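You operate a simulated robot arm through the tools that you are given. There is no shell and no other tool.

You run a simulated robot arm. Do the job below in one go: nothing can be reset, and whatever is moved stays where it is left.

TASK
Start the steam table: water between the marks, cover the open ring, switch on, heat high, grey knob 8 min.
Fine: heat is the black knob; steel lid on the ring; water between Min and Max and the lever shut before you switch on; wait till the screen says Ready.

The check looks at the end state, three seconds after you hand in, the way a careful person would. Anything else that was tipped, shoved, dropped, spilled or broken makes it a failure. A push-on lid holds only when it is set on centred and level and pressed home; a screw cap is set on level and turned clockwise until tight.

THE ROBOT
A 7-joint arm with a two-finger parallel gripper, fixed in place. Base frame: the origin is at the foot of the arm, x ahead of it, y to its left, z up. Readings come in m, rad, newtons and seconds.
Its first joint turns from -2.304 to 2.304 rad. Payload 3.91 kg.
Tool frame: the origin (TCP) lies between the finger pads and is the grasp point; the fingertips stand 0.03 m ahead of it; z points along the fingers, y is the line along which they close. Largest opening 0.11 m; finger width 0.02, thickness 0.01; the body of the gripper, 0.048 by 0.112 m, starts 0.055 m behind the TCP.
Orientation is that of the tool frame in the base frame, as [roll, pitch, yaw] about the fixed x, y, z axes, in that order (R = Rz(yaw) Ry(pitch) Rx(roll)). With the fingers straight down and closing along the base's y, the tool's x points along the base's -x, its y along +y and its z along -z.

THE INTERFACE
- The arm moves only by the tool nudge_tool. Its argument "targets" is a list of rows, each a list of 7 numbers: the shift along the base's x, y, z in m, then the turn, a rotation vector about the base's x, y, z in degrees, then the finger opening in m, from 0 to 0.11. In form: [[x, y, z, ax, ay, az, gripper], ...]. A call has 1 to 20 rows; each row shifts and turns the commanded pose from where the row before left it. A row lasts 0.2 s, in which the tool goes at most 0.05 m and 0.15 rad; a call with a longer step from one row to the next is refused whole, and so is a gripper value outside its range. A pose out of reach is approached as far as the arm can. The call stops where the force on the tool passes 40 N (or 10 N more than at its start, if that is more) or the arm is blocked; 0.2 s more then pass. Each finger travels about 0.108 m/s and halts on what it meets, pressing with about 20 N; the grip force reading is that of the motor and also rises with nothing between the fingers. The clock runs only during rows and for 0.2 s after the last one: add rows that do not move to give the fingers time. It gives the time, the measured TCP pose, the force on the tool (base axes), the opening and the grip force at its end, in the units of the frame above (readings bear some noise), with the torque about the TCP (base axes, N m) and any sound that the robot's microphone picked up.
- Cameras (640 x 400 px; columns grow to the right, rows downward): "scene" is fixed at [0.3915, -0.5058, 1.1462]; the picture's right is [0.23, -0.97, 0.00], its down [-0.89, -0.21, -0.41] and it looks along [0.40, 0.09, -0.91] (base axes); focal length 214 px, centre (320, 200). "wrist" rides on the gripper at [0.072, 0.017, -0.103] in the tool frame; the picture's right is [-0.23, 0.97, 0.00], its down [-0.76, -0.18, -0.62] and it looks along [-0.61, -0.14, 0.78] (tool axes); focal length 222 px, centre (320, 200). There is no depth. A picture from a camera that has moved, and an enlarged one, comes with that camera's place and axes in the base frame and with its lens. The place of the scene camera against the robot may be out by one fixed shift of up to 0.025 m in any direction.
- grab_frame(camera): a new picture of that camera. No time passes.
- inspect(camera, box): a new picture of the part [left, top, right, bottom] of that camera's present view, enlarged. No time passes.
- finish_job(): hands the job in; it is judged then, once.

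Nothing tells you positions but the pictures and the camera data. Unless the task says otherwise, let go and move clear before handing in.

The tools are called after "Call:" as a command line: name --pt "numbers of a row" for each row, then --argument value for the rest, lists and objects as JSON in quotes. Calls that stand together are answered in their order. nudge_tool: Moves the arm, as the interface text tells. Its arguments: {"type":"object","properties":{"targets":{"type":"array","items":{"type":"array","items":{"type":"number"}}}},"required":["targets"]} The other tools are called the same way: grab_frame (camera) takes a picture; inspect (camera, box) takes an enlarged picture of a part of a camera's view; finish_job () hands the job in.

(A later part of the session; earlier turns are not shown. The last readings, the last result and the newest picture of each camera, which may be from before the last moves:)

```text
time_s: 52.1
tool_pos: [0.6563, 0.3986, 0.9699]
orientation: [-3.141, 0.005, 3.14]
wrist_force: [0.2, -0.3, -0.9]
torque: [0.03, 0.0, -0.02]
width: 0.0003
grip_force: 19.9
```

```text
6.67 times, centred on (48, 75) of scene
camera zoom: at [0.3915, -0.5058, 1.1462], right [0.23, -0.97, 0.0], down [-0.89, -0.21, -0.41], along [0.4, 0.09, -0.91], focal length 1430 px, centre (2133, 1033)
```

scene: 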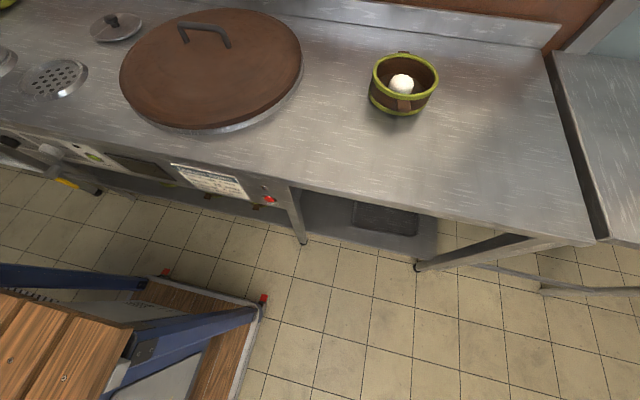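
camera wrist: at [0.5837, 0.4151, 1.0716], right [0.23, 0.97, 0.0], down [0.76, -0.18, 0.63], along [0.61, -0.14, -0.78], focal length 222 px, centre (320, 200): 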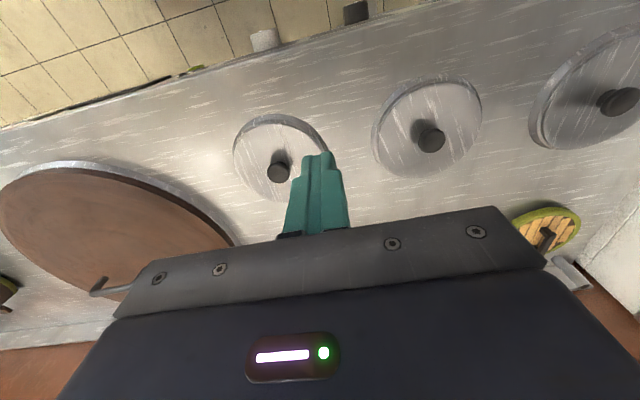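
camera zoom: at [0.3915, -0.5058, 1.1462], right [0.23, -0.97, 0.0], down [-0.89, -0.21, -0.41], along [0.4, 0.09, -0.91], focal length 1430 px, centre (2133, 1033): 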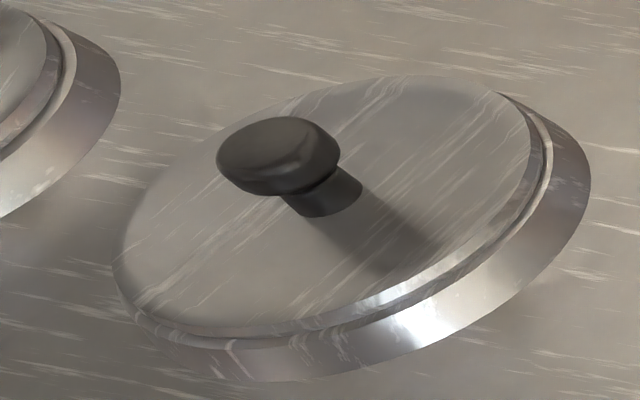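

The lid sits centred like its neighbours. To be sure it's home, I'll press down gently on the knob with the closed fingertips.

Call:
nudge_tool --pt "0.023 -0.0223 -0.0325 0 0 0 0" --pt "0.023 -0.0223 -0.0325 0 0 0 0" --pt "0.023 -0.0223 -0.0325 0 0 0 0" --pt "0.0227 -0.0222 -0.0325 0 0 0 0" --pt "0 0 -0.02 0 0 0 0" --pt "0 0 -0.005 0 0 0 0" --pt "0 0 -0.003 0 0 0 0" --pt "0 0 -0.003 0 0 0 0" --pt "0 0 -0.003 0 0 0 0" --pt "0 0 0 0 0 0 0"

Call:
grab_frame --camera "wrist"

```text
time_s: 54.1
tool_pos: [0.75, 0.311, 0.8077]
orientation: [3.141, 0.007, 3.141]
wrist_force: [-0.4, 0.7, 13.7]
torque: [-0.02, 0.15, 0.0]
width: 0.0
grip_force: 19.9
stopped in row 10: the force on the tool passed its limit at 46 N (the readings are from after the stop); the commanded pose is now the measured one
```

```text
taken
camera wrist: at [0.677, 0.3267, 0.9105], right [0.23, 0.97, 0.0], down [0.76, -0.18, 0.63], along [0.61, -0.14, -0.78], focal length 222 px, centre (320, 200)
```

wrist: 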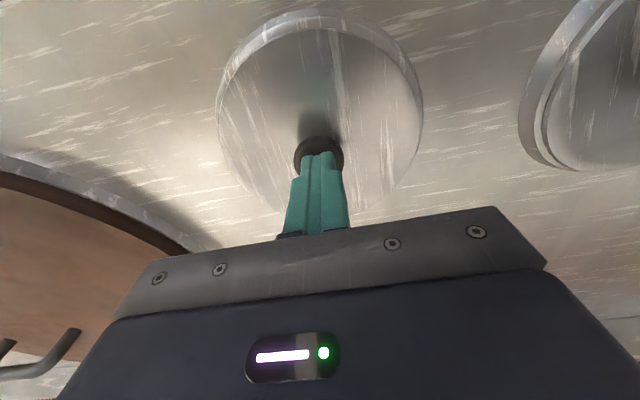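

Pressed firmly with about 46 N. I'll lift off and inspect.

Call:
nudge_tool --pt "0 0 0.04 0 0 0 0" --pt "-0.03 0 0.035 0 0 0 0" --pt "-0.035 0 0.03 0 0 0 0" --pt "0 0 0 0 0 0 0"

Call:
inspect --camera "scene" --box '[0, 45, 96, 105]'

Call:
grab_frame --camera "wrist"

Call:
inspect --camera "wrist" --box '[220, 40, 460, 190]'

```text
time_s: 55.1
tool_pos: [0.6852, 0.3091, 0.9107]
orientation: [-3.14, 0.006, 3.14]
wrist_force: [-0.4, 0.2, -0.4]
torque: [0.01, 0.0, 0.01]
width: 0.0
grip_force: 19.4
```

```text
6.67 times, centred on (48, 75) of scene
camera zoom: at [0.3915, -0.5058, 1.1462], right [0.23, -0.97, 0.0], down [-0.89, -0.21, -0.41], along [0.4, 0.09, -0.91], focal length 1430 px, centre (2133, 1033)
```

zoom: 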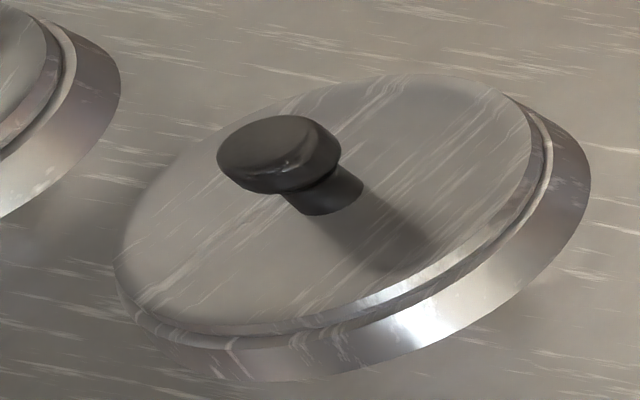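

```text
taken
camera wrist: at [0.6127, 0.3259, 1.0135], right [0.23, 0.97, 0.0], down [0.76, -0.18, 0.63], along [0.61, -0.14, -0.78], focal length 222 px, centre (320, 200)
```

wrist: 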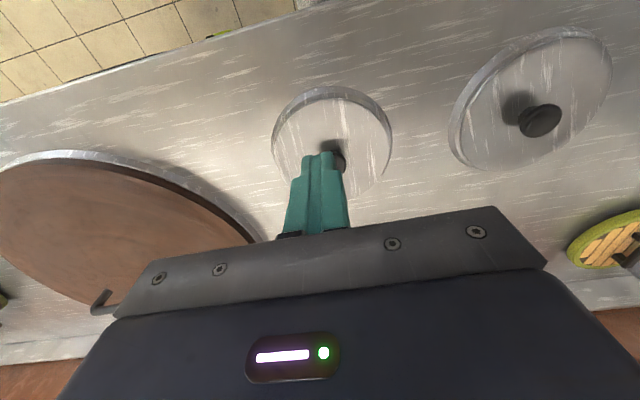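

```text
2.67 times, centred on (340, 115) of wrist
camera zoom: at [0.6127, 0.3259, 1.0135], right [0.23, 0.97, 0.0], down [0.76, -0.18, 0.63], along [0.61, -0.14, -0.78], focal length 592 px, centre (267, 427)
```

zoom: 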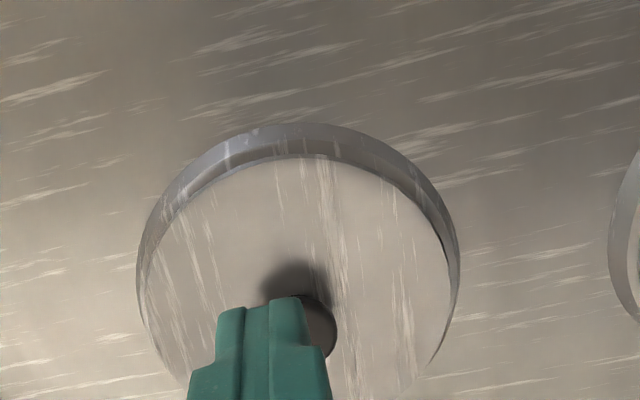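

The lid is level and seated. Next is the power switch at about y≈0.59, z≈0.63. I'll retreat in −x and come down in front of it.

Call:
nudge_tool --pt "-0.045 0 0 0 0 0 0" --pt "-0.045 0 0 0 0 0 0" --pt "-0.045 0 0 0 0 0 0" --pt "-0.045 0 0 0 0 0 0" --pt "-0.045 0 0 0 0 0 0" --pt "-0.045 0 0 0 0 0 0" --pt "0 0.031 -0.03 0 -7.8 0 0" --pt "0 0.031 -0.03 0 -7.8 0 0" --pt "0 0.031 -0.03 0 -7.8 0 0" --pt "0 0.031 -0.03 0 -7.8 0 0" --pt "0 0.031 -0.03 0 -7.8 0 0" --pt "0 0.031 -0.03 0 -7.8 0 0" --pt "0 0.031 -0.03 0 -7.8 0 0" --pt "0 0.031 -0.03 0 -7.8 0 0" --pt "0 0.031 -0.03 0 -7.8 0 0" --pt "0 0 0 0 0 0 0"

Call:
grab_frame --camera "wrist"

Call:
inspect --camera "wrist" --box '[200, 60, 460, 220]'

```text
time_s: 58.5
tool_pos: [0.4133, 0.5882, 0.6421]
orientation: [3.136, 1.231, 3.134]
wrist_force: [-0.2, 0.4, -0.3]
torque: [-0.01, 0.0, 0.06]
width: 0.0003
grip_force: 20.0
```

```text
taken
camera wrist: at [0.2928, 0.6055, 0.6076], right [0.08, 0.97, 0.22], down [-0.34, -0.18, 0.92], along [0.94, -0.14, 0.31], focal length 222 px, centre (320, 200)
```

wrist: 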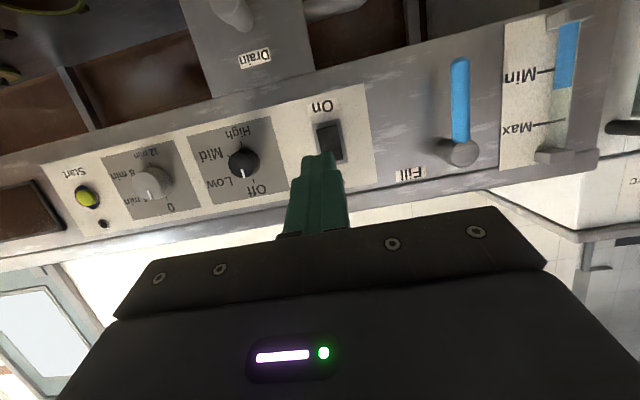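

```text
2.46 times, centred on (330, 140) of wrist
camera zoom: at [0.2928, 0.6055, 0.6076], right [0.08, 0.97, 0.22], down [-0.34, -0.18, 0.92], along [0.94, -0.14, 0.31], focal length 547 px, centre (295, 348)
```

zoom: 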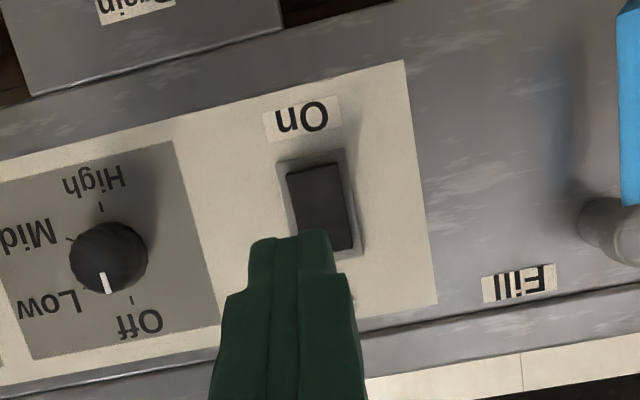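

The rocker centre reads y≈0.590, z≈0.633, with the On label below it, so I'll press its lower half. I'll approach to just short of it.

Call:
nudge_tool --pt "0.035 0.0007 -0.009 0 0 0 0" --pt "0.035 0.0007 -0.009 0 0 0 0" --pt "0.03 0.0007 -0.007 0 0 0 0" --pt "0 0 0 0 0 0 0"

Call:
grab_frame --camera "wrist"

Call:
inspect --camera "wrist" --box '[230, 60, 430, 200]'

```text
time_s: 59.5
tool_pos: [0.5142, 0.5907, 0.619]
orientation: [3.136, 1.232, 3.135]
wrist_force: [0.5, 0.3, -0.3]
torque: [-0.03, -0.02, 0.01]
width: 0.0
grip_force: 20.1
```

```text
taken
camera wrist: at [0.3928, 0.6077, 0.5836], right [0.08, 0.97, 0.22], down [-0.33, -0.18, 0.93], along [0.94, -0.14, 0.31], focal length 222 px, centre (320, 200)
```

wrist: 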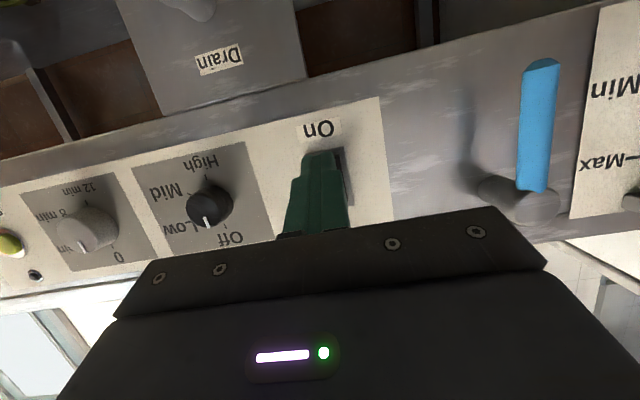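

```text
2.86 times, centred on (330, 130) of wrist
camera zoom: at [0.3928, 0.6077, 0.5836], right [0.08, 0.97, 0.22], down [-0.33, -0.18, 0.93], along [0.94, -0.14, 0.31], focal length 635 px, centre (291, 400)
```

zoom: 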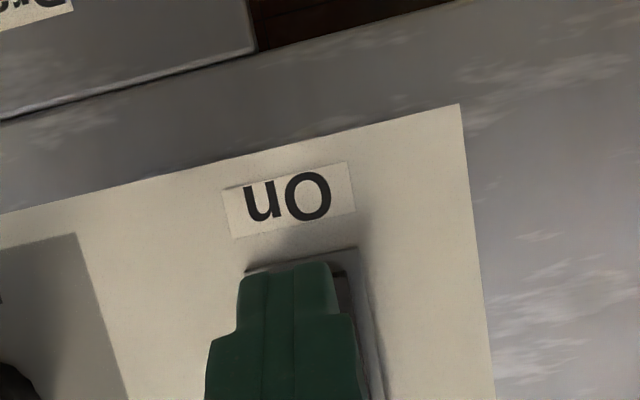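

Fingertips are in front of the lower half. I'll press forward in small steps.

Call:
nudge_tool --pt "0.01 0 0 0 0 0 0" --pt "0.01 0 0 0 0 0 0" --pt "0.008 0 0 0 0 0 0" --pt "0.004 0 0 0 0 0 0" --pt "0.004 0 0 0 0 0 0" --pt "0 0 0 0 0 0 0"

Call:
grab_frame --camera "wrist"

```text
time_s: 61.0
tool_pos: [0.5513, 0.5915, 0.6169]
orientation: [3.136, 1.232, 3.134]
wrist_force: [0.3, 0.3, -0.3]
torque: [-0.02, 0.01, 0.01]
width: 0.0001
grip_force: 20.0
```

```text
taken
camera wrist: at [0.4296, 0.6078, 0.5828], right [0.08, 0.97, 0.22], down [-0.33, -0.18, 0.93], along [0.94, -0.14, 0.31], focal length 222 px, centre (320, 200)
```

wrist: 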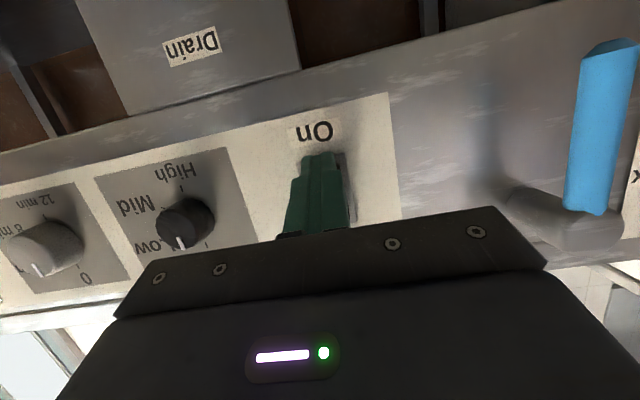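

Call:
nudge_tool --pt "0.003 0 0.001 0 0 0 0" --pt "0.003 0 0.001 0 0 0 0" --pt "0.003 0 0 0 0 0 0" --pt "0.003 0 0 0 0 0 0" --pt "0 0 0 0 0 0 0"

Call:
grab_frame --camera "wrist"

```text
time_s: 62.1
tool_pos: [0.5632, 0.5924, 0.6189]
orientation: [3.136, 1.23, 3.135]
wrist_force: [-21.9, -6.9, 1.4]
torque: [0.15, 0.02, -0.2]
width: 0.0003
grip_force: 20.2
```

```text
taken
camera wrist: at [0.4401, 0.608, 0.5847], right [0.08, 0.97, 0.22], down [-0.33, -0.18, 0.93], along [0.94, -0.14, 0.31], focal length 222 px, centre (320, 200)
```

wrist: 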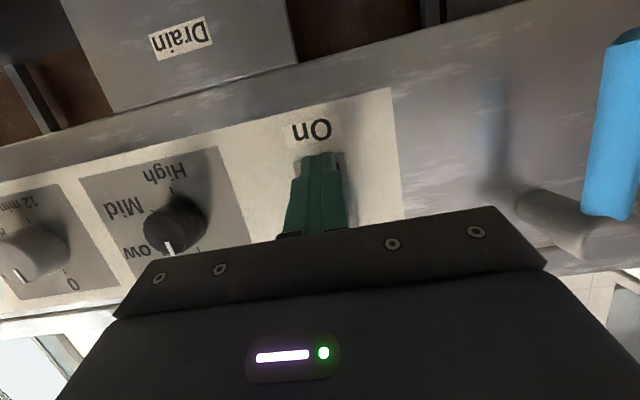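

Call:
nudge_tool --pt "0.0015 0 0 0 0 0 0" --pt "0.0015 0 0 0 0 0 0" --pt "0 0 0 0 0 0 0"

Call:
nudge_tool --pt "-0.03 0 0 0 0 0 0" --pt "-0.04 0 -0.01 0 0 0 0" --pt "-0.04 0 -0.02 0 0 0 0" --pt "0 0 0 0 0 0 0"

Call:
grab_frame --camera "wrist"

Call:
inspect --camera "scene" --box '[60, 120, 300, 220]'

```text
time_s: 62.5
tool_pos: [0.5622, 0.5917, 0.6187]
orientation: [3.138, 1.23, 3.135]
wrist_force: [-7.7, -1.9, 0.9]
torque: [-0.02, -0.03, -0.06]
width: 0.0002
grip_force: 20.5
stopped in row 1: the force on the tool passed its limit at 45 N (the readings are from after the stop); the commanded pose is now the measured one
```

```text
time_s: 63.5
tool_pos: [0.46, 0.595, 0.5926]
orientation: [3.1, 1.217, 3.085]
wrist_force: [1.2, 0.1, -0.4]
torque: [0.0, -0.01, -0.01]
width: 0.0
grip_force: 20.1
```

```text
taken
camera wrist: at [0.3386, 0.6141, 0.5607], right [0.1, 0.97, 0.23], down [-0.32, -0.19, 0.93], along [0.94, -0.16, 0.3], focal length 222 px, centre (320, 200)
```

wrist: 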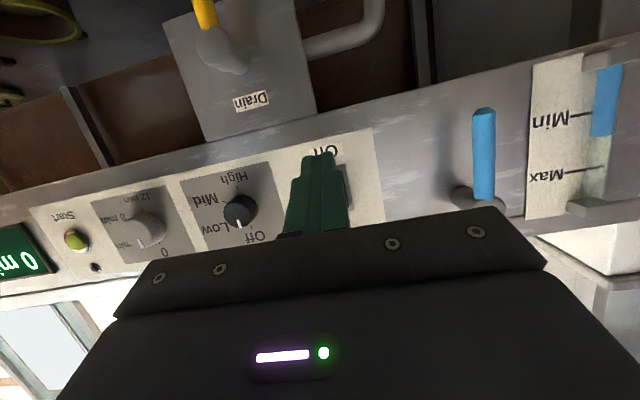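

```text
2.67 times, centred on (180, 170) of scene
camera zoom: at [0.3915, -0.5058, 1.1462], right [0.23, -0.97, 0.0], down [-0.89, -0.21, -0.41], along [0.4, 0.09, -0.91], focal length 572 px, centre (693, 280)
```

zoom: 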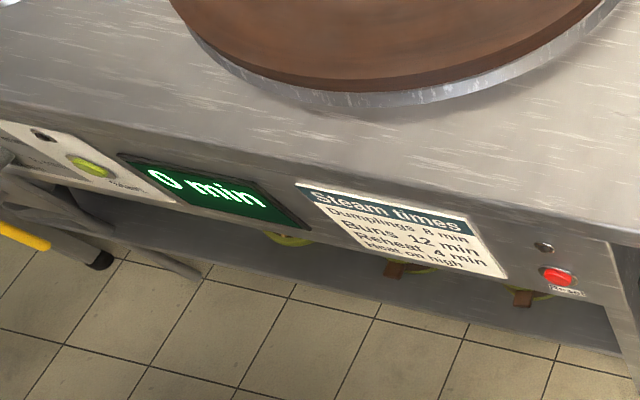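

The screen lit up and shows "0 min", so power is on. Next is the black heat knob at y≈0.469, z≈0.633, so I'll move in front of it and check the posture.

Call:
nudge_tool --pt "-0.02 -0.03 0.025 0 0 0 0.03" --pt "-0.02 -0.035 0.02 0 0 0 0.06" --pt "0 -0.035 0.0 0 0 0 0.07" --pt "0 -0.025 0 0 0 0 0.07" --pt "0 0 0 0 0 0 0.07"

Call:
grab_frame --camera "wrist"

Call:
inspect --camera "wrist" --box '[230, 70, 410, 200]'

```text
time_s: 64.8
tool_pos: [0.4116, 0.4661, 0.6339]
orientation: [3.138, 1.231, 3.14]
wrist_force: [0.3, 0.2, -0.2]
torque: [0.0, 0.04, 0.01]
width: 0.07
grip_force: 0.0
```

```text
taken
camera wrist: at [0.2915, 0.4826, 0.5995], right [0.08, 0.97, 0.22], down [-0.33, -0.18, 0.93], along [0.94, -0.14, 0.31], focal length 222 px, centre (320, 200)
```

wrist: 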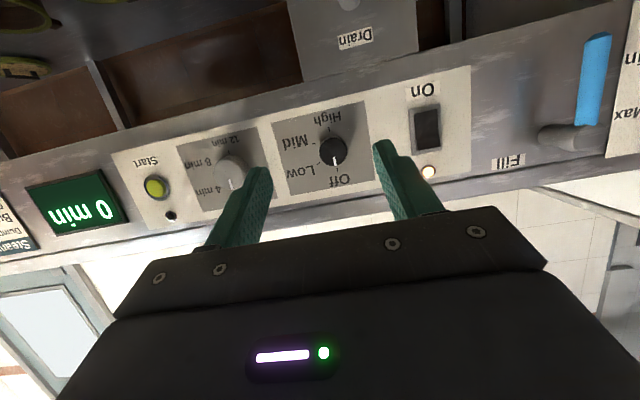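

```text
3.08 times, centred on (320, 135) of wrist
camera zoom: at [0.2915, 0.4826, 0.5995], right [0.08, 0.97, 0.22], down [-0.33, -0.18, 0.93], along [0.94, -0.14, 0.31], focal length 684 px, centre (320, 400)
```

zoom: 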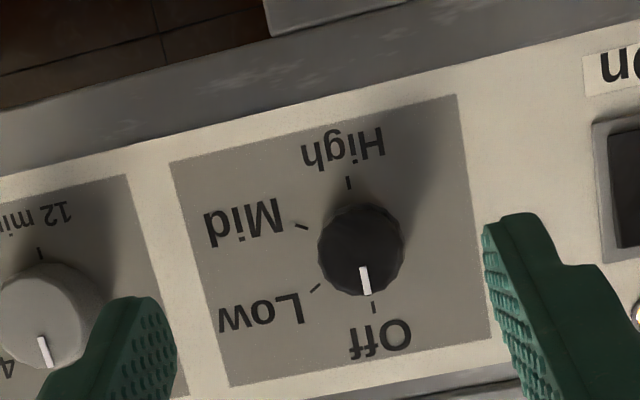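

Power lamp is lit. The heat knob centre is at y≈0.469, z≈0.635, pointing at Off. I'll bring the tool horizontal in front of it.

Call:
nudge_tool --pt "0.02 0.001 0.0 0 -6.5 0 0.07" --pt "0.02 0.001 0.0 0 -6.5 0 0.07" --pt "0.0 0.001 0.0015 0 -6.47 0 0.07" --pt "0 0 0 0 0 0 0.07"

Call:
grab_frame --camera "wrist"

```text
time_s: 65.8
tool_pos: [0.4523, 0.4712, 0.6348]
orientation: [1.251, 1.569, 1.247]
wrist_force: [-0.7, 1.4, 0.1]
torque: [0.04, 0.0, -0.03]
width: 0.0699
grip_force: 0.1
```

```text
taken
camera wrist: at [0.3489, 0.4866, 0.5625], right [0.0, 0.97, 0.23], down [-0.62, -0.18, 0.76], along [0.78, -0.14, 0.61], focal length 222 px, centre (320, 200)
```

wrist: 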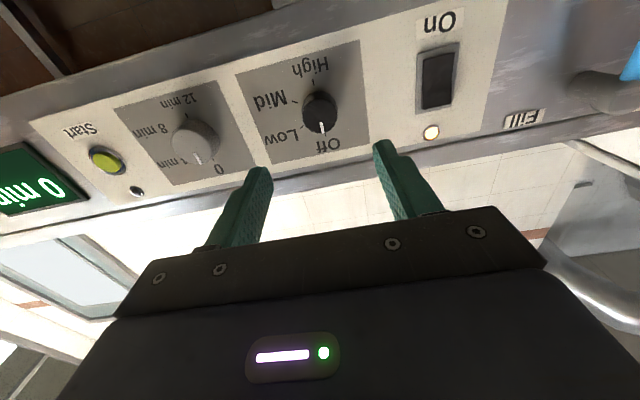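

Horizontal now. I'll pre-rotate the tool −45° about x so I can turn the knob clockwise through a comfortable range.

Call:
nudge_tool --pt "0 0 0 -7.5 0 0 0.07" --pt "0 0 0 -7.5 0 0 0.07" --pt "0 0 0 -7.5 0 0 0.07" --pt "0 0 0 -7.5 0 0 0.07" --pt "0 0 0 -7.5 0 0 0.07" --pt "0 0 0 -7.5 0 0 0.07" --pt "0 -0.001 0 0 0 0 0.07"

Call:
grab_frame --camera "wrist"

```text
time_s: 67.3
tool_pos: [0.452, 0.4691, 0.6352]
orientation: [-1.569, 0.785, -1.574]
wrist_force: [0.4, -0.2, -0.1]
torque: [0.01, -0.01, 0.03]
width: 0.0701
grip_force: 0.1
```

```text
taken
camera wrist: at [0.3487, 0.4289, 0.571], right [0.0, 0.85, -0.53], down [-0.62, 0.41, 0.66], along [0.78, 0.33, 0.53], focal length 222 px, centre (320, 200)
```

wrist: 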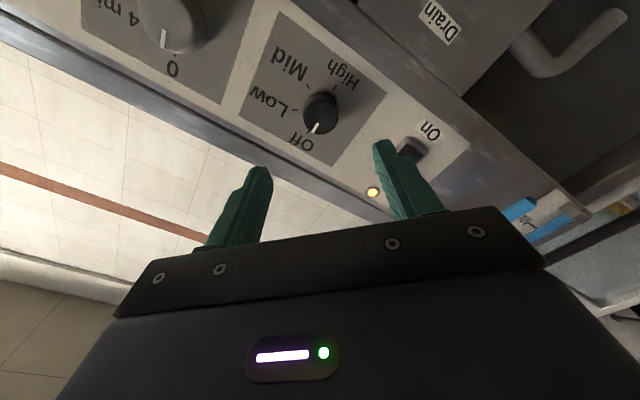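

Works fine. I'll advance so the fingers straddle the knob.

Call:
nudge_tool --pt "0.04 0 0 0 0 0 0.07" --pt "0.035 0 0 0 0 0 0.07" --pt "0.02 0 0 0 0 0 0.07" --pt "0 0 0 0 0 0 0.07"

Call:
grab_frame --camera "wrist"

```text
time_s: 68.5
tool_pos: [0.5237, 0.4968, 0.6504]
orientation: [-1.63, 0.841, -1.602]
wrist_force: [-0.6, 1.1, -0.2]
torque: [-0.01, -0.07, -0.03]
width: 0.0702
grip_force: 0.0
stopped in row 4: the arm was blocked; the commanded pose is now the measured one
```

```text
taken
camera wrist: at [0.4194, 0.459, 0.589], right [-0.03, 0.88, -0.48], down [-0.6, 0.37, 0.71], along [0.8, 0.31, 0.52], focal length 222 px, centre (320, 200)
```

wrist: 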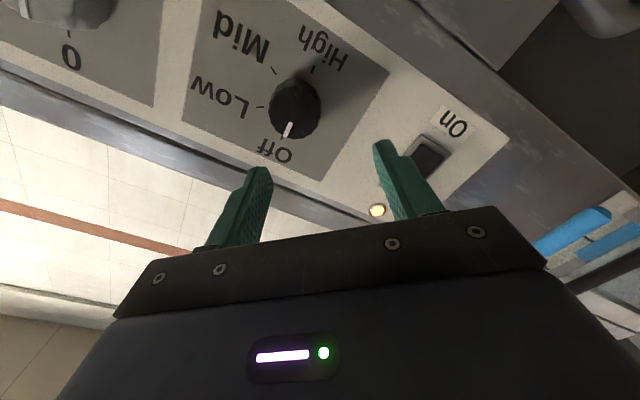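

The arm hits a joint limit with a fully horizontal tool here. I'll back off and return to the 70° tilt, which works well, and turn the knob by rotating about the panel normal from that pose.

Call:
nudge_tool --pt "-0.0157 0.0 0.0 6.96 0 0 0.07" --pt "-0.0157 -0.0 0.0 6.96 0 0 0.07" --pt "-0.0157 -0.007 -0.0018 6.96 0 0 0.07" --pt "-0.0157 -0.007 -0.0018 6.96 0 0 0.07" --pt "-0.0157 -0.007 -0.0018 6.96 0 0 0.07" --pt "-0.0157 -0.007 -0.002 6.96 0 0 0.07" --pt "0 0 0 0 0 -2.06 0.07" --pt "0 0 0 0 6.09 0 0.07" --pt "0 0 0 0 6.09 0 0.07" --pt "0 0 0 0 6.09 0 0.07" --pt "0 0 0 0 0 0 0.07"

Call:
grab_frame --camera "wrist"

```text
time_s: 71.0
tool_pos: [0.4306, 0.4679, 0.6435]
orientation: [3.142, 1.231, 3.139]
wrist_force: [0.3, 0.0, -0.1]
torque: [0.01, -0.03, 0.0]
width: 0.0702
grip_force: 0.2
```

```text
taken
camera wrist: at [0.3093, 0.4843, 0.6091], right [0.08, 0.97, 0.21], down [-0.33, -0.18, 0.93], along [0.94, -0.14, 0.31], focal length 222 px, centre (320, 200)
```

wrist: 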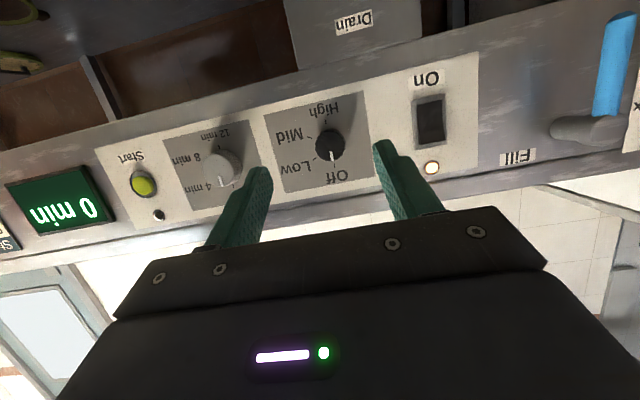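

Pose recovered cleanly. I'll advance at this tilt so the fingers straddle the black knob.

Call:
nudge_tool --pt "0.035 0.0005 0 0 0 0 0.07" --pt "0.035 0.0005 0 0 0 0 0.07" --pt "0.035 0 0 0 0 0 0.07" --pt "0.02 0 0 0 0 0 0.07" --pt "0 0 0 0 0 0 0.07"

Call:
grab_frame --camera "wrist"

Call:
inspect --camera "wrist" --box '[220, 80, 420, 220]'

```text
time_s: 72.2
tool_pos: [0.5572, 0.4692, 0.6434]
orientation: [3.141, 1.232, 3.14]
wrist_force: [-0.6, -0.6, 0.0]
torque: [0.05, 0.02, 0.01]
width: 0.0699
grip_force: 0.0
```

```text
taken
camera wrist: at [0.435, 0.4861, 0.6094], right [0.08, 0.97, 0.21], down [-0.33, -0.18, 0.93], along [0.94, -0.14, 0.31], focal length 222 px, centre (320, 200)
```

wrist: 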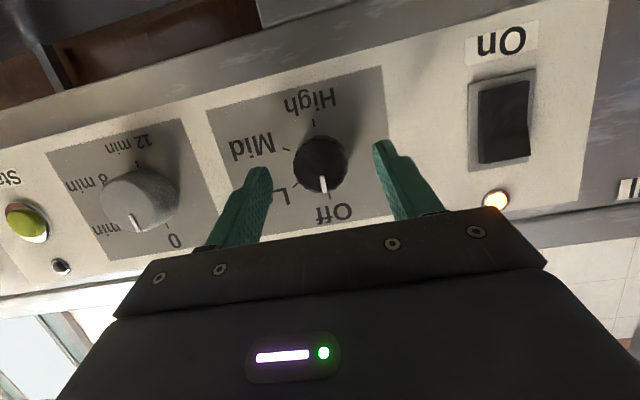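

```text
2.86 times, centred on (320, 150) of wrist
camera zoom: at [0.435, 0.4861, 0.6094], right [0.08, 0.97, 0.21], down [-0.33, -0.18, 0.93], along [0.94, -0.14, 0.31], focal length 635 px, centre (320, 343)
```

zoom: 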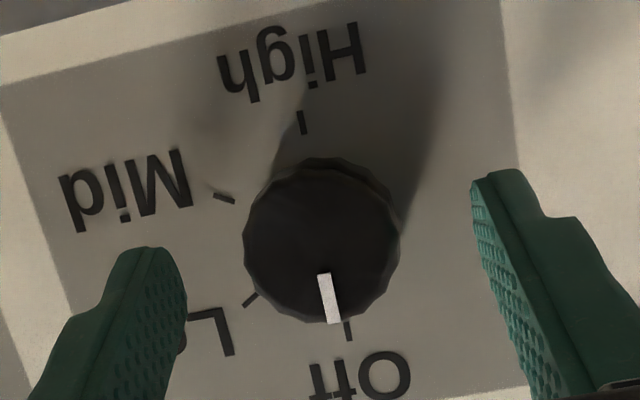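

The knob axis reads y≈0.469, z≈0.634 with its face at x≈0.577. I'll move in 1 cm and close on it.

Call:
nudge_tool --pt "0.009 0 -0.002 0 0 0 0.07" --pt "0 0 0 0 0 0 0.055" --pt "0 0 0 0 0 0 0.045" --pt "0 0 0 0 0 0 0.035" --pt "0 0 0 0 0 0 0.025" --pt "0 0 0 0 0 0 0.02"

Call:
inspect --camera "wrist" --box '[220, 80, 420, 220]'

```text
time_s: 73.5
tool_pos: [0.5653, 0.4707, 0.6415]
orientation: [3.14, 1.231, 3.139]
wrist_force: [5.1, 3.7, 0.1]
torque: [0.03, -0.03, 0.09]
width: 0.0371
grip_force: 44.2
```

```text
2.86 times, centred on (320, 150) of wrist
camera zoom: at [0.4438, 0.4864, 0.6074], right [0.08, 0.97, 0.21], down [-0.34, -0.18, 0.93], along [0.94, -0.14, 0.31], focal length 635 px, centre (320, 343)
```

zoom: 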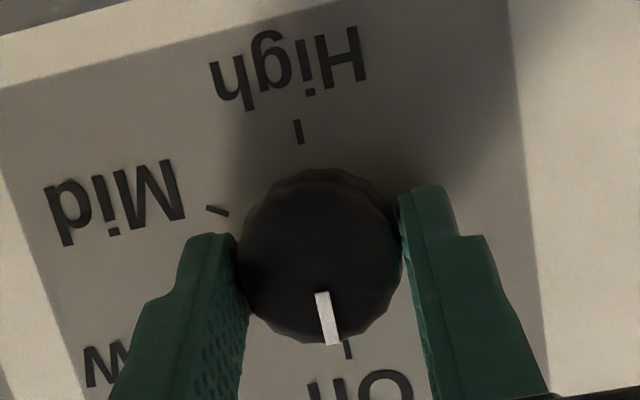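

Gripped at 37 mm. I'll turn 30° clockwise about the panel normal, following the small TCP offset, and check.

Call:
nudge_tool --pt "0 -0.001 -0.0001 7.5 0 0 0.02" --pt "0 -0.001 -0.0002 7.5 0 0 0.02" --pt "0 -0.0009 -0.0003 7.5 0 0 0.02" --pt "0 -0.0009 -0.0004 7.5 0 0 0.02" --pt "0 0 0 0 0 0 0.02"

Call:
inspect --camera "wrist" --box '[220, 80, 420, 220]'

```text
time_s: 74.9
tool_pos: [0.5651, 0.4657, 0.6415]
orientation: [2.092, 0.952, 2.183]
wrist_force: [3.4, 4.4, -2.2]
torque: [0.01, -0.05, -0.08]
width: 0.0371
grip_force: 44.8
stopped in row 5: the force on the tool passed its limit at 41 N (the readings are from after the stop); the commanded pose is now the measured one
```

```text
2.86 times, centred on (320, 150) of wrist
camera zoom: at [0.4437, 0.4974, 0.6197], right [0.08, 0.73, 0.67], down [-0.33, -0.62, 0.71], along [0.94, -0.28, 0.2], focal length 635 px, centre (320, 343)
```

zoom: 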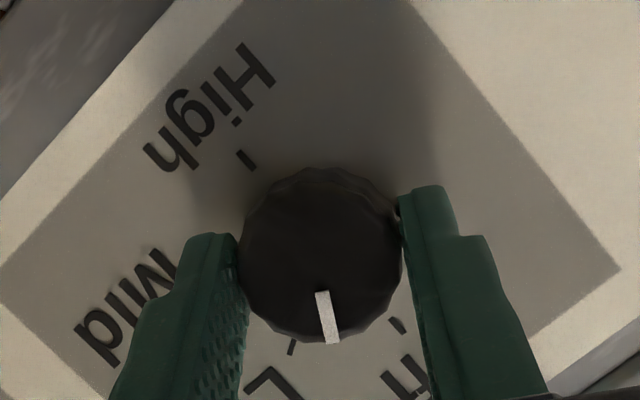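

It's turning with the gripper and has moved about 30°. I'll continue.

Call:
nudge_tool --pt "0 -0.0008 -0.0006 7.5 0 0 0.02" --pt "0 -0.0007 -0.0006 7.5 0 0 0.02" --pt "0 -0.0007 -0.0007 7.5 0 0 0.02" --pt "0 -0.0006 -0.0008 7.5 0 0 0.02"

Call:
inspect --camera "wrist" --box '[220, 80, 420, 220]'

```text
time_s: 75.9
tool_pos: [0.5642, 0.4634, 0.639]
orientation: [1.759, 0.488, 1.958]
wrist_force: [-10.6, -6.8, 2.2]
torque: [-0.01, -0.27, 0.46]
width: 0.037
grip_force: 45.0
```

```text
2.86 times, centred on (320, 150) of wrist
camera zoom: at [0.4432, 0.5007, 0.6358], right [0.07, 0.3, 0.95], down [-0.33, -0.89, 0.3], along [0.94, -0.34, 0.03], focal length 635 px, centre (320, 343)
```

zoom: 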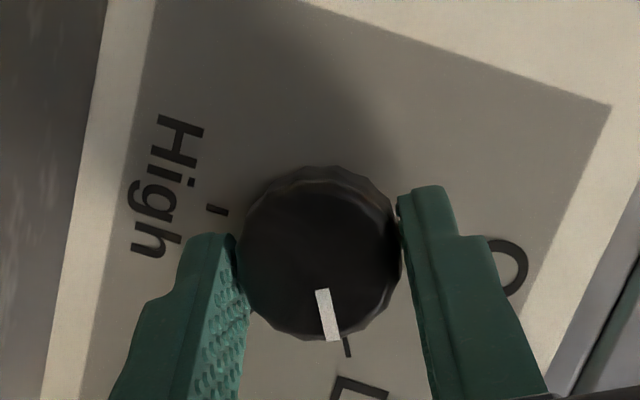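

The pointer is at Low. I'll continue another 30–40°.

Call:
nudge_tool --pt "0 -0.0004 -0.0009 7.5 0 0 0.02" --pt "0 -0.0003 -0.0009 7.5 0 0 0.02" --pt "0 -0.0002 -0.001 7.5 0 0 0.02" --pt "0 -0.0001 -0.001 7.5 0 0 0.02"

Call:
inspect --camera "wrist" --box '[220, 80, 420, 220]'

```text
time_s: 76.9
tool_pos: [0.5632, 0.4632, 0.6347]
orientation: [1.569, -0.007, 1.908]
wrist_force: [-20.3, -3.7, 6.5]
torque: [0.06, 0.04, -0.43]
width: 0.0374
grip_force: 44.8
```

```text
2.86 times, centred on (320, 150) of wrist
camera zoom: at [0.4433, 0.4959, 0.6518], right [0.08, -0.22, 0.97], down [-0.34, -0.92, -0.18], along [0.94, -0.31, -0.14], focal length 635 px, centre (320, 343)
```

zoom: 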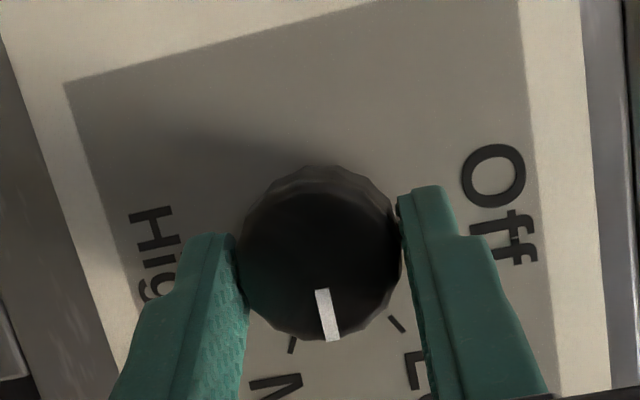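

Call:
nudge_tool --pt "-0.002 0.0001 -0.001 7.5 0 0 0.02" --pt "0 0.0002 -0.001 7.5 0 0 0.02" --pt "0 0.0003 -0.0009 7.5 0 0 0.02" --pt "0 0.0004 -0.0009 7.5 0 0 0.02"

Call:
inspect --camera "wrist" --box '[220, 80, 420, 220]'

```text
time_s: 77.9
tool_pos: [0.5633, 0.4627, 0.6313]
orientation: [1.378, -0.494, 1.958]
wrist_force: [28.9, 12.3, 2.2]
torque: [-0.01, 0.19, -0.12]
width: 0.0371
grip_force: 45.1
```

```text
2.86 times, centred on (320, 150) of wrist
camera zoom: at [0.4425, 0.4837, 0.6627], right [0.07, -0.68, 0.73], down [-0.34, -0.71, -0.62], along [0.94, -0.2, -0.28], focal length 635 px, centre (320, 343)
```

zoom: 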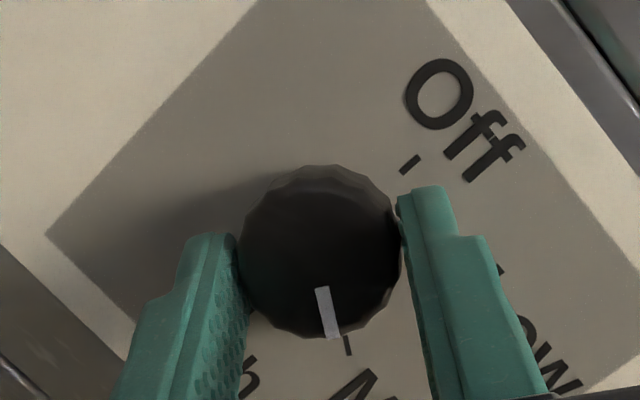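

The pointer is at Mid. The arm still has range, so I'll keep going toward High.

Call:
nudge_tool --pt "0.001 0.0005 -0.0008 7.5 0 0 0.02" --pt "0.0005 0.0006 -0.0007 7.5 0 0 0.02" --pt "0 0.0007 -0.0007 7.5 0 0 0.02" --pt "0 0.0007 -0.0006 7.5 0 0 0.02"

Call:
inspect --camera "wrist" --box '[220, 80, 420, 220]'

```text
time_s: 78.9
tool_pos: [0.5634, 0.4666, 0.6291]
orientation: [1.041, -0.959, 2.192]
wrist_force: [-11.9, 0.5, 17.5]
torque: [0.07, -0.81, -0.18]
width: 0.0366
grip_force: 44.8
```

```text
2.86 times, centred on (320, 150) of wrist
camera zoom: at [0.442, 0.4675, 0.666], right [0.08, -0.95, 0.3], down [-0.33, -0.3, -0.89], along [0.94, -0.03, -0.34], focal length 635 px, centre (320, 343)
```

zoom: 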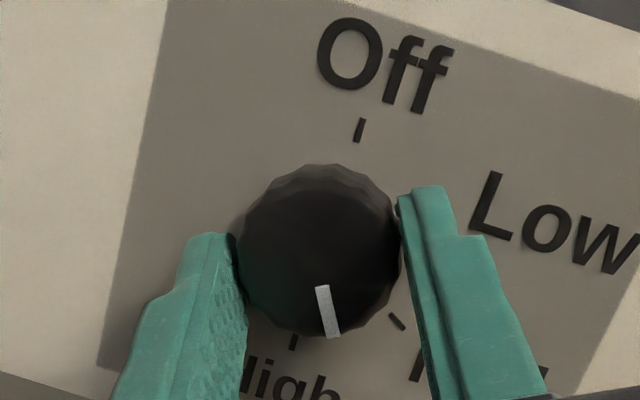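

Call:
nudge_tool --pt "0 0.0007 0.0004 7.5 0 0 0.02" --pt "0 0.0008 0.0 7.5 0 0 0.02" --pt "0 0.0008 0.0 7.5 0 0 0.02" --pt "0 0.0008 0 7.5 0 0 0.02"

Call:
inspect --camera "wrist" --box '[220, 80, 420, 220]'

```text
time_s: 79.9
tool_pos: [0.5634, 0.4694, 0.6269]
orientation: [0.184, -1.229, 2.964]
wrist_force: [2.8, -6.9, 7.0]
torque: [0.08, 0.04, -0.05]
width: 0.0371
grip_force: 17.4
out of reach, approached as far as the arm can: row 4
stopped in row 4: the force on the tool passed its limit at 72 N (the readings are from after the stop); the commanded pose is now the measured one
```

```text
2.86 times, centred on (320, 150) of wrist
camera zoom: at [0.4424, 0.4546, 0.6621], right [0.07, -0.99, -0.15], down [-0.34, 0.12, -0.93], along [0.94, 0.12, -0.32], focal length 635 px, centre (320, 343)
```

zoom: 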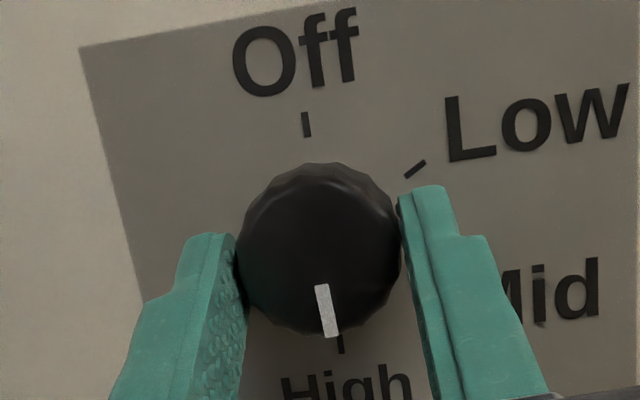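

The knob is essentially at High, maybe 3° short, and the arm is at its rotation limit. I'll open, back off and rotate back partly to check it properly.

Call:
nudge_tool --pt "0 0 0 0 0 0 0.045" --pt "0 0 0 0 0 0 0.06" --pt "0 0 0 0 0 0 0.07" --pt "-0.03 0 0 -4 0 0 0.07" --pt "-0.04 0 0 -8 0 0 0.07" --pt "-0.03 0 0.0 -8 0 0 0.07" --pt "0 0 0.0 -8 0 0 0.07" --pt "0 0 0 0 0 0 0.07"

Call:
grab_frame --camera "wrist"

Call:
inspect --camera "wrist" --box '[220, 60, 420, 200]'

```text
time_s: 81.7
tool_pos: [0.4626, 0.4704, 0.6256]
orientation: [1.077, -0.934, 2.157]
wrist_force: [0.6, 0.9, 0.6]
torque: [-0.02, 0.04, 0.0]
width: 0.07
grip_force: 0.0
```

```text
taken
camera wrist: at [0.342, 0.4735, 0.6643], right [0.07, -0.94, 0.33], down [-0.34, -0.33, -0.88], along [0.94, -0.05, -0.34], focal length 222 px, centre (320, 200)
```

wrist: 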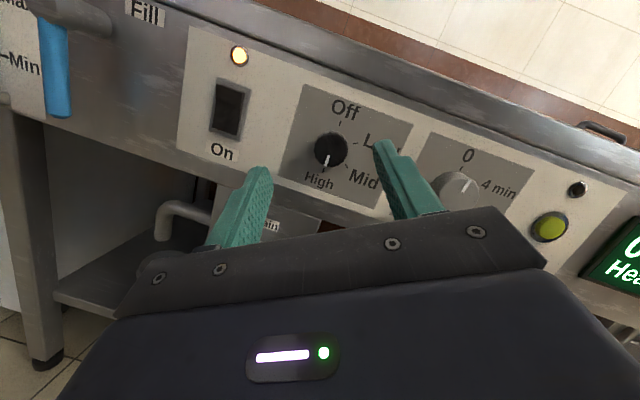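

```text
2.86 times, centred on (320, 130) of wrist
camera zoom: at [0.342, 0.4735, 0.6643], right [0.07, -0.94, 0.33], down [-0.34, -0.33, -0.88], along [0.94, -0.05, -0.34], focal length 635 px, centre (320, 400)
```

zoom: 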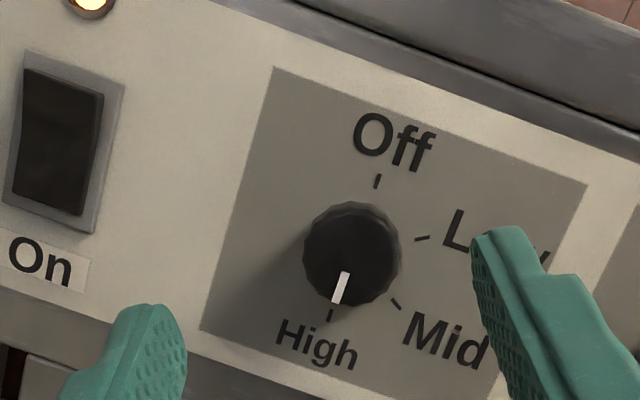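

The pointer reads about 5° short of High, and the screen has begun "Hea…". I'll regrasp from this angle and turn it the last few degrees.

Call:
nudge_tool --pt "0.035 -0.0025 0.0015 0 0 0 0.07" --pt "0.035 -0.0025 0.0015 0 0 0 0.07" --pt "0.03 0 0 0 0 0 0.07" --pt "0 0 0 0 0 0 0.055" --pt "0 0 0 0 0 0 0.045" --pt "0 0 0 0 0 0 0.035" --pt "0 0 0 0 0 0 0.025" --pt "0 0 0 0 0 0 0.02"

Call:
inspect --camera "wrist" --box '[220, 80, 420, 220]'

```text
time_s: 83.5
tool_pos: [0.5628, 0.4663, 0.6299]
orientation: [1.077, -0.935, 2.158]
wrist_force: [11.4, 25.7, -16.1]
torque: [-0.29, 0.93, 0.52]
width: 0.0364
grip_force: 44.7
```

```text
2.86 times, centred on (320, 150) of wrist
camera zoom: at [0.4418, 0.4693, 0.667], right [0.07, -0.94, 0.33], down [-0.34, -0.33, -0.88], along [0.94, -0.05, -0.34], focal length 635 px, centre (320, 343)
```

zoom: 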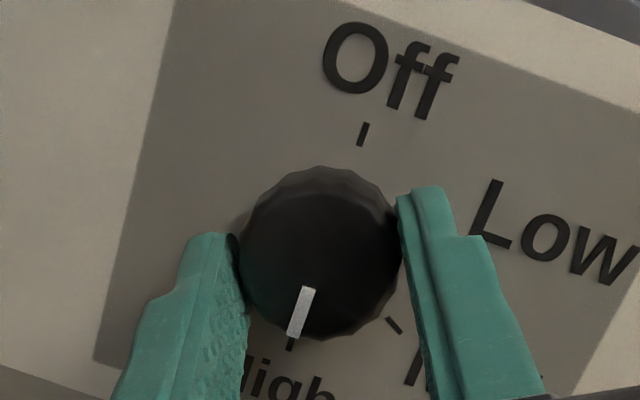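

Call:
nudge_tool --pt "0 0.001 -0.0007 0 0 0 0.02" --pt "0 0.0004 -0.0003 3 0 0 0.02" --pt "0 0.0004 -0.0003 3 0 0 0.02" --pt "0 0 0 0 0 0 0.02"

Call:
inspect --camera "wrist" --box '[220, 80, 420, 220]'

```text
time_s: 84.5
tool_pos: [0.5626, 0.4671, 0.6285]
orientation: [0.966, -1.021, 2.247]
wrist_force: [-8.1, 1.0, -15.0]
torque: [-0.74, 0.03, 0.2]
width: 0.0367
grip_force: 44.7
```

```text
2.86 times, centred on (320, 150) of wrist
camera zoom: at [0.4417, 0.4657, 0.6658], right [0.07, -0.97, 0.23], down [-0.34, -0.24, -0.91], along [0.94, -0.01, -0.34], focal length 635 px, centre (320, 343)
```

zoom: 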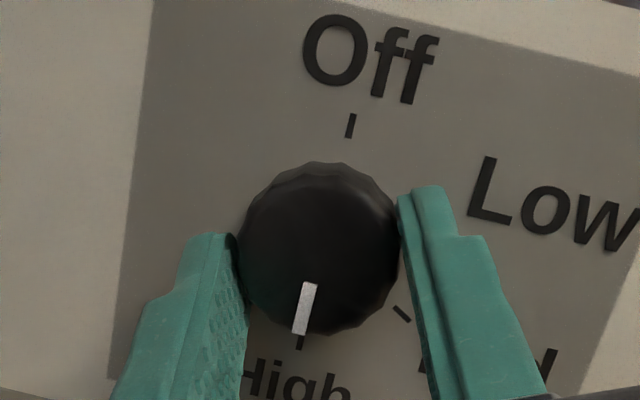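

The pointer now lines up with the High tick and it feels like the end stop. I'll release, back away and check the screen.

Call:
nudge_tool --pt "0 0 0 0 0 0 0.045" --pt "0 0 0 0 0 0 0.06" --pt "0 0 0 0 0 0 0.07" --pt "-0.03 0 0 0 0 0 0.07" --pt "-0.04 0 0 -8 0 0 0.07" --pt "-0.03 0 0.0 -8 0 0 0.07" --pt "-0.02 0 0 -8 0 0 0.07" --pt "0 0 0 -8 0 0 0.07"

Call:
grab_frame --camera "wrist"

Call:
inspect --camera "scene" --box '[60, 120, 220, 220]'

```text
time_s: 86.3
tool_pos: [0.4433, 0.4676, 0.6286]
orientation: [1.363, -0.529, 1.962]
wrist_force: [-0.8, 0.9, -0.6]
torque: [-0.02, 0.0, -0.02]
width: 0.0702
grip_force: 0.1
```

```text
taken
camera wrist: at [0.3216, 0.4863, 0.66], right [0.07, -0.7, 0.71], down [-0.34, -0.68, -0.65], along [0.94, -0.19, -0.29], focal length 222 px, centre (320, 200)
```

wrist: 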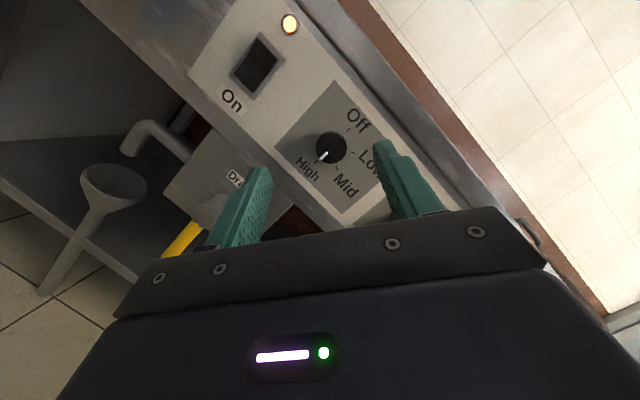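

```text
4.00 times, centred on (140, 170) of scene
camera zoom: at [0.3915, -0.5058, 1.1462], right [0.23, -0.97, 0.0], down [-0.89, -0.21, -0.41], along [0.4, 0.09, -0.91], focal length 858 px, centre (1040, 320)
```

zoom: 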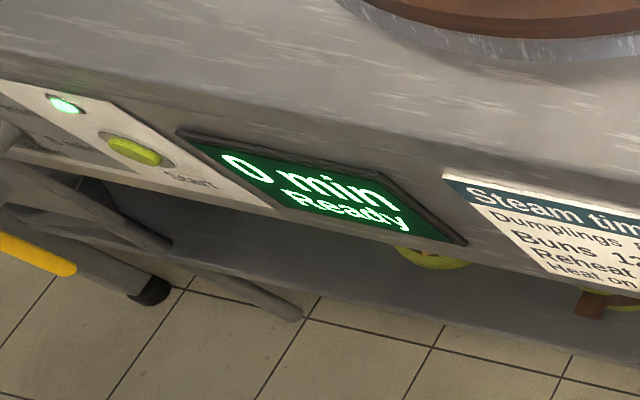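

The screen shows "Ready" with 0 min. Now the grey timer knob at y≈0.322, z≈0.634: 8 min is 120° clockwise. I'll unwind the tool and go in front of it.

Call:
nudge_tool --pt "-0.0006 -0.0091 0.0008 -7.647 0 0 0.08" --pt "-0.0006 -0.0091 0.0008 -7.647 0 0 0.08" --pt "-0.0006 -0.0091 0.0008 -7.647 0 0 0.08" --pt "-0.0006 -0.0091 0.0008 -7.647 0 0 0.08" --pt "-0.0006 -0.0091 0.0008 -7.647 0 0 0.08" --pt "-0.0006 -0.0091 0.0008 -7.647 0 0 0.08" --pt "-0.0006 -0.0091 0.0008 -7.647 0 0 0.08" --pt "-0.0006 -0.0091 0.0008 -7.647 0 0 0.08" --pt "-0.0006 -0.0091 0.0008 -7.647 0 0 0.08" --pt "-0.0006 -0.0091 0.0008 -7.647 0 0 0.08" --pt "-0.0006 -0.0091 0.0008 -7.647 0 0 0.08" --pt "-0.0006 -0.0091 0.0008 -7.647 0 0 0.08" --pt "-0.0006 -0.0091 0.0008 -7.647 0 0 0.08" --pt "-0.0006 -0.0091 0.0008 -7.647 0 0 0.08" --pt "-0.0006 -0.0091 0.0008 -7.647 0 0 0.08" --pt "-0.0006 -0.0091 0.0008 -7.647 0 0 0.08" --pt "0 0 0 0 0 0 0.08"

Call:
grab_frame --camera "wrist"

Call:
inspect --camera "wrist" --box '[220, 80, 420, 220]'

```text
time_s: 89.9
tool_pos: [0.4338, 0.3205, 0.6416]
orientation: [-3.141, 1.235, -3.137]
wrist_force: [-0.8, 0.8, 0.1]
torque: [0.0, 0.01, -0.02]
width: 0.0801
grip_force: 0.0
```

```text
taken
camera wrist: at [0.3122, 0.337, 0.6069], right [0.07, 0.97, 0.21], down [-0.34, -0.18, 0.92], along [0.94, -0.14, 0.32], focal length 222 px, centre (320, 200)
```

wrist: 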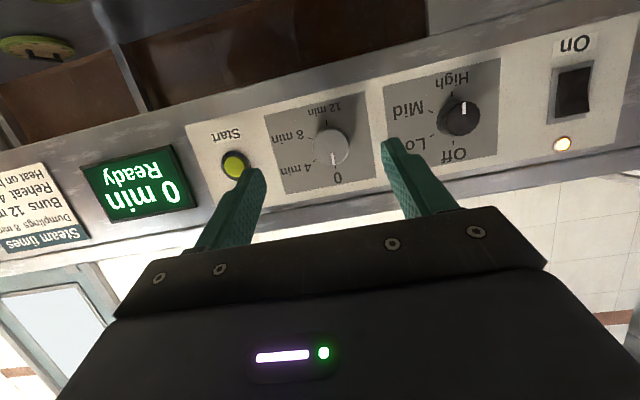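

```text
2.86 times, centred on (320, 150) of wrist
camera zoom: at [0.3122, 0.337, 0.6069], right [0.07, 0.97, 0.21], down [-0.34, -0.18, 0.92], along [0.94, -0.14, 0.32], focal length 635 px, centre (320, 343)
```

zoom: 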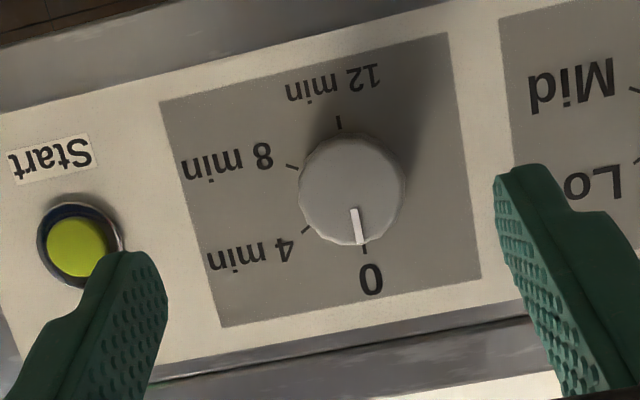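

Timer knob axis is at y≈0.323, z≈0.635, about 45 mm wide, pointing at 0. I'll advance and grip it.

Call:
nudge_tool --pt "0.035 0.001 0.0003 0 0 0 0.08" --pt "0.035 0.001 0.0003 0 0 0 0.08" --pt "0.035 0.001 0.0003 0 0 0 0.08" --pt "0.015 0 0 0 0 0 0.08" --pt "0 0 0 0 0 0 0.08"

Call:
inspect --camera "wrist" --box '[220, 80, 420, 220]'

```text
time_s: 91.1
tool_pos: [0.5537, 0.3237, 0.6419]
orientation: [3.137, 1.233, 3.14]
wrist_force: [0.2, 0.1, 1.0]
torque: [0.0, -0.03, -0.05]
width: 0.0801
grip_force: 0.1
```

```text
2.86 times, centred on (320, 150) of wrist
camera zoom: at [0.4324, 0.3393, 0.6083], right [0.07, 0.97, 0.22], down [-0.34, -0.18, 0.92], along [0.94, -0.14, 0.31], focal length 635 px, centre (320, 343)
```

zoom: 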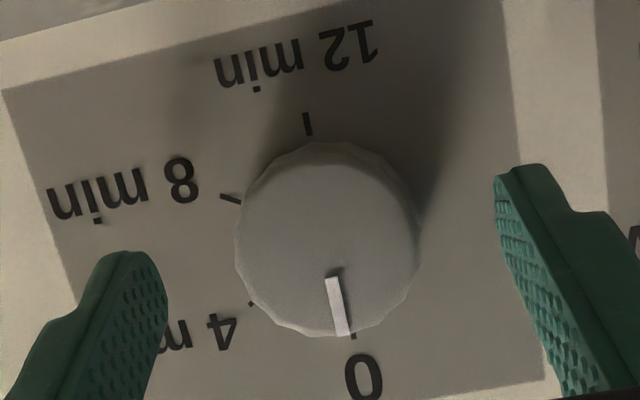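

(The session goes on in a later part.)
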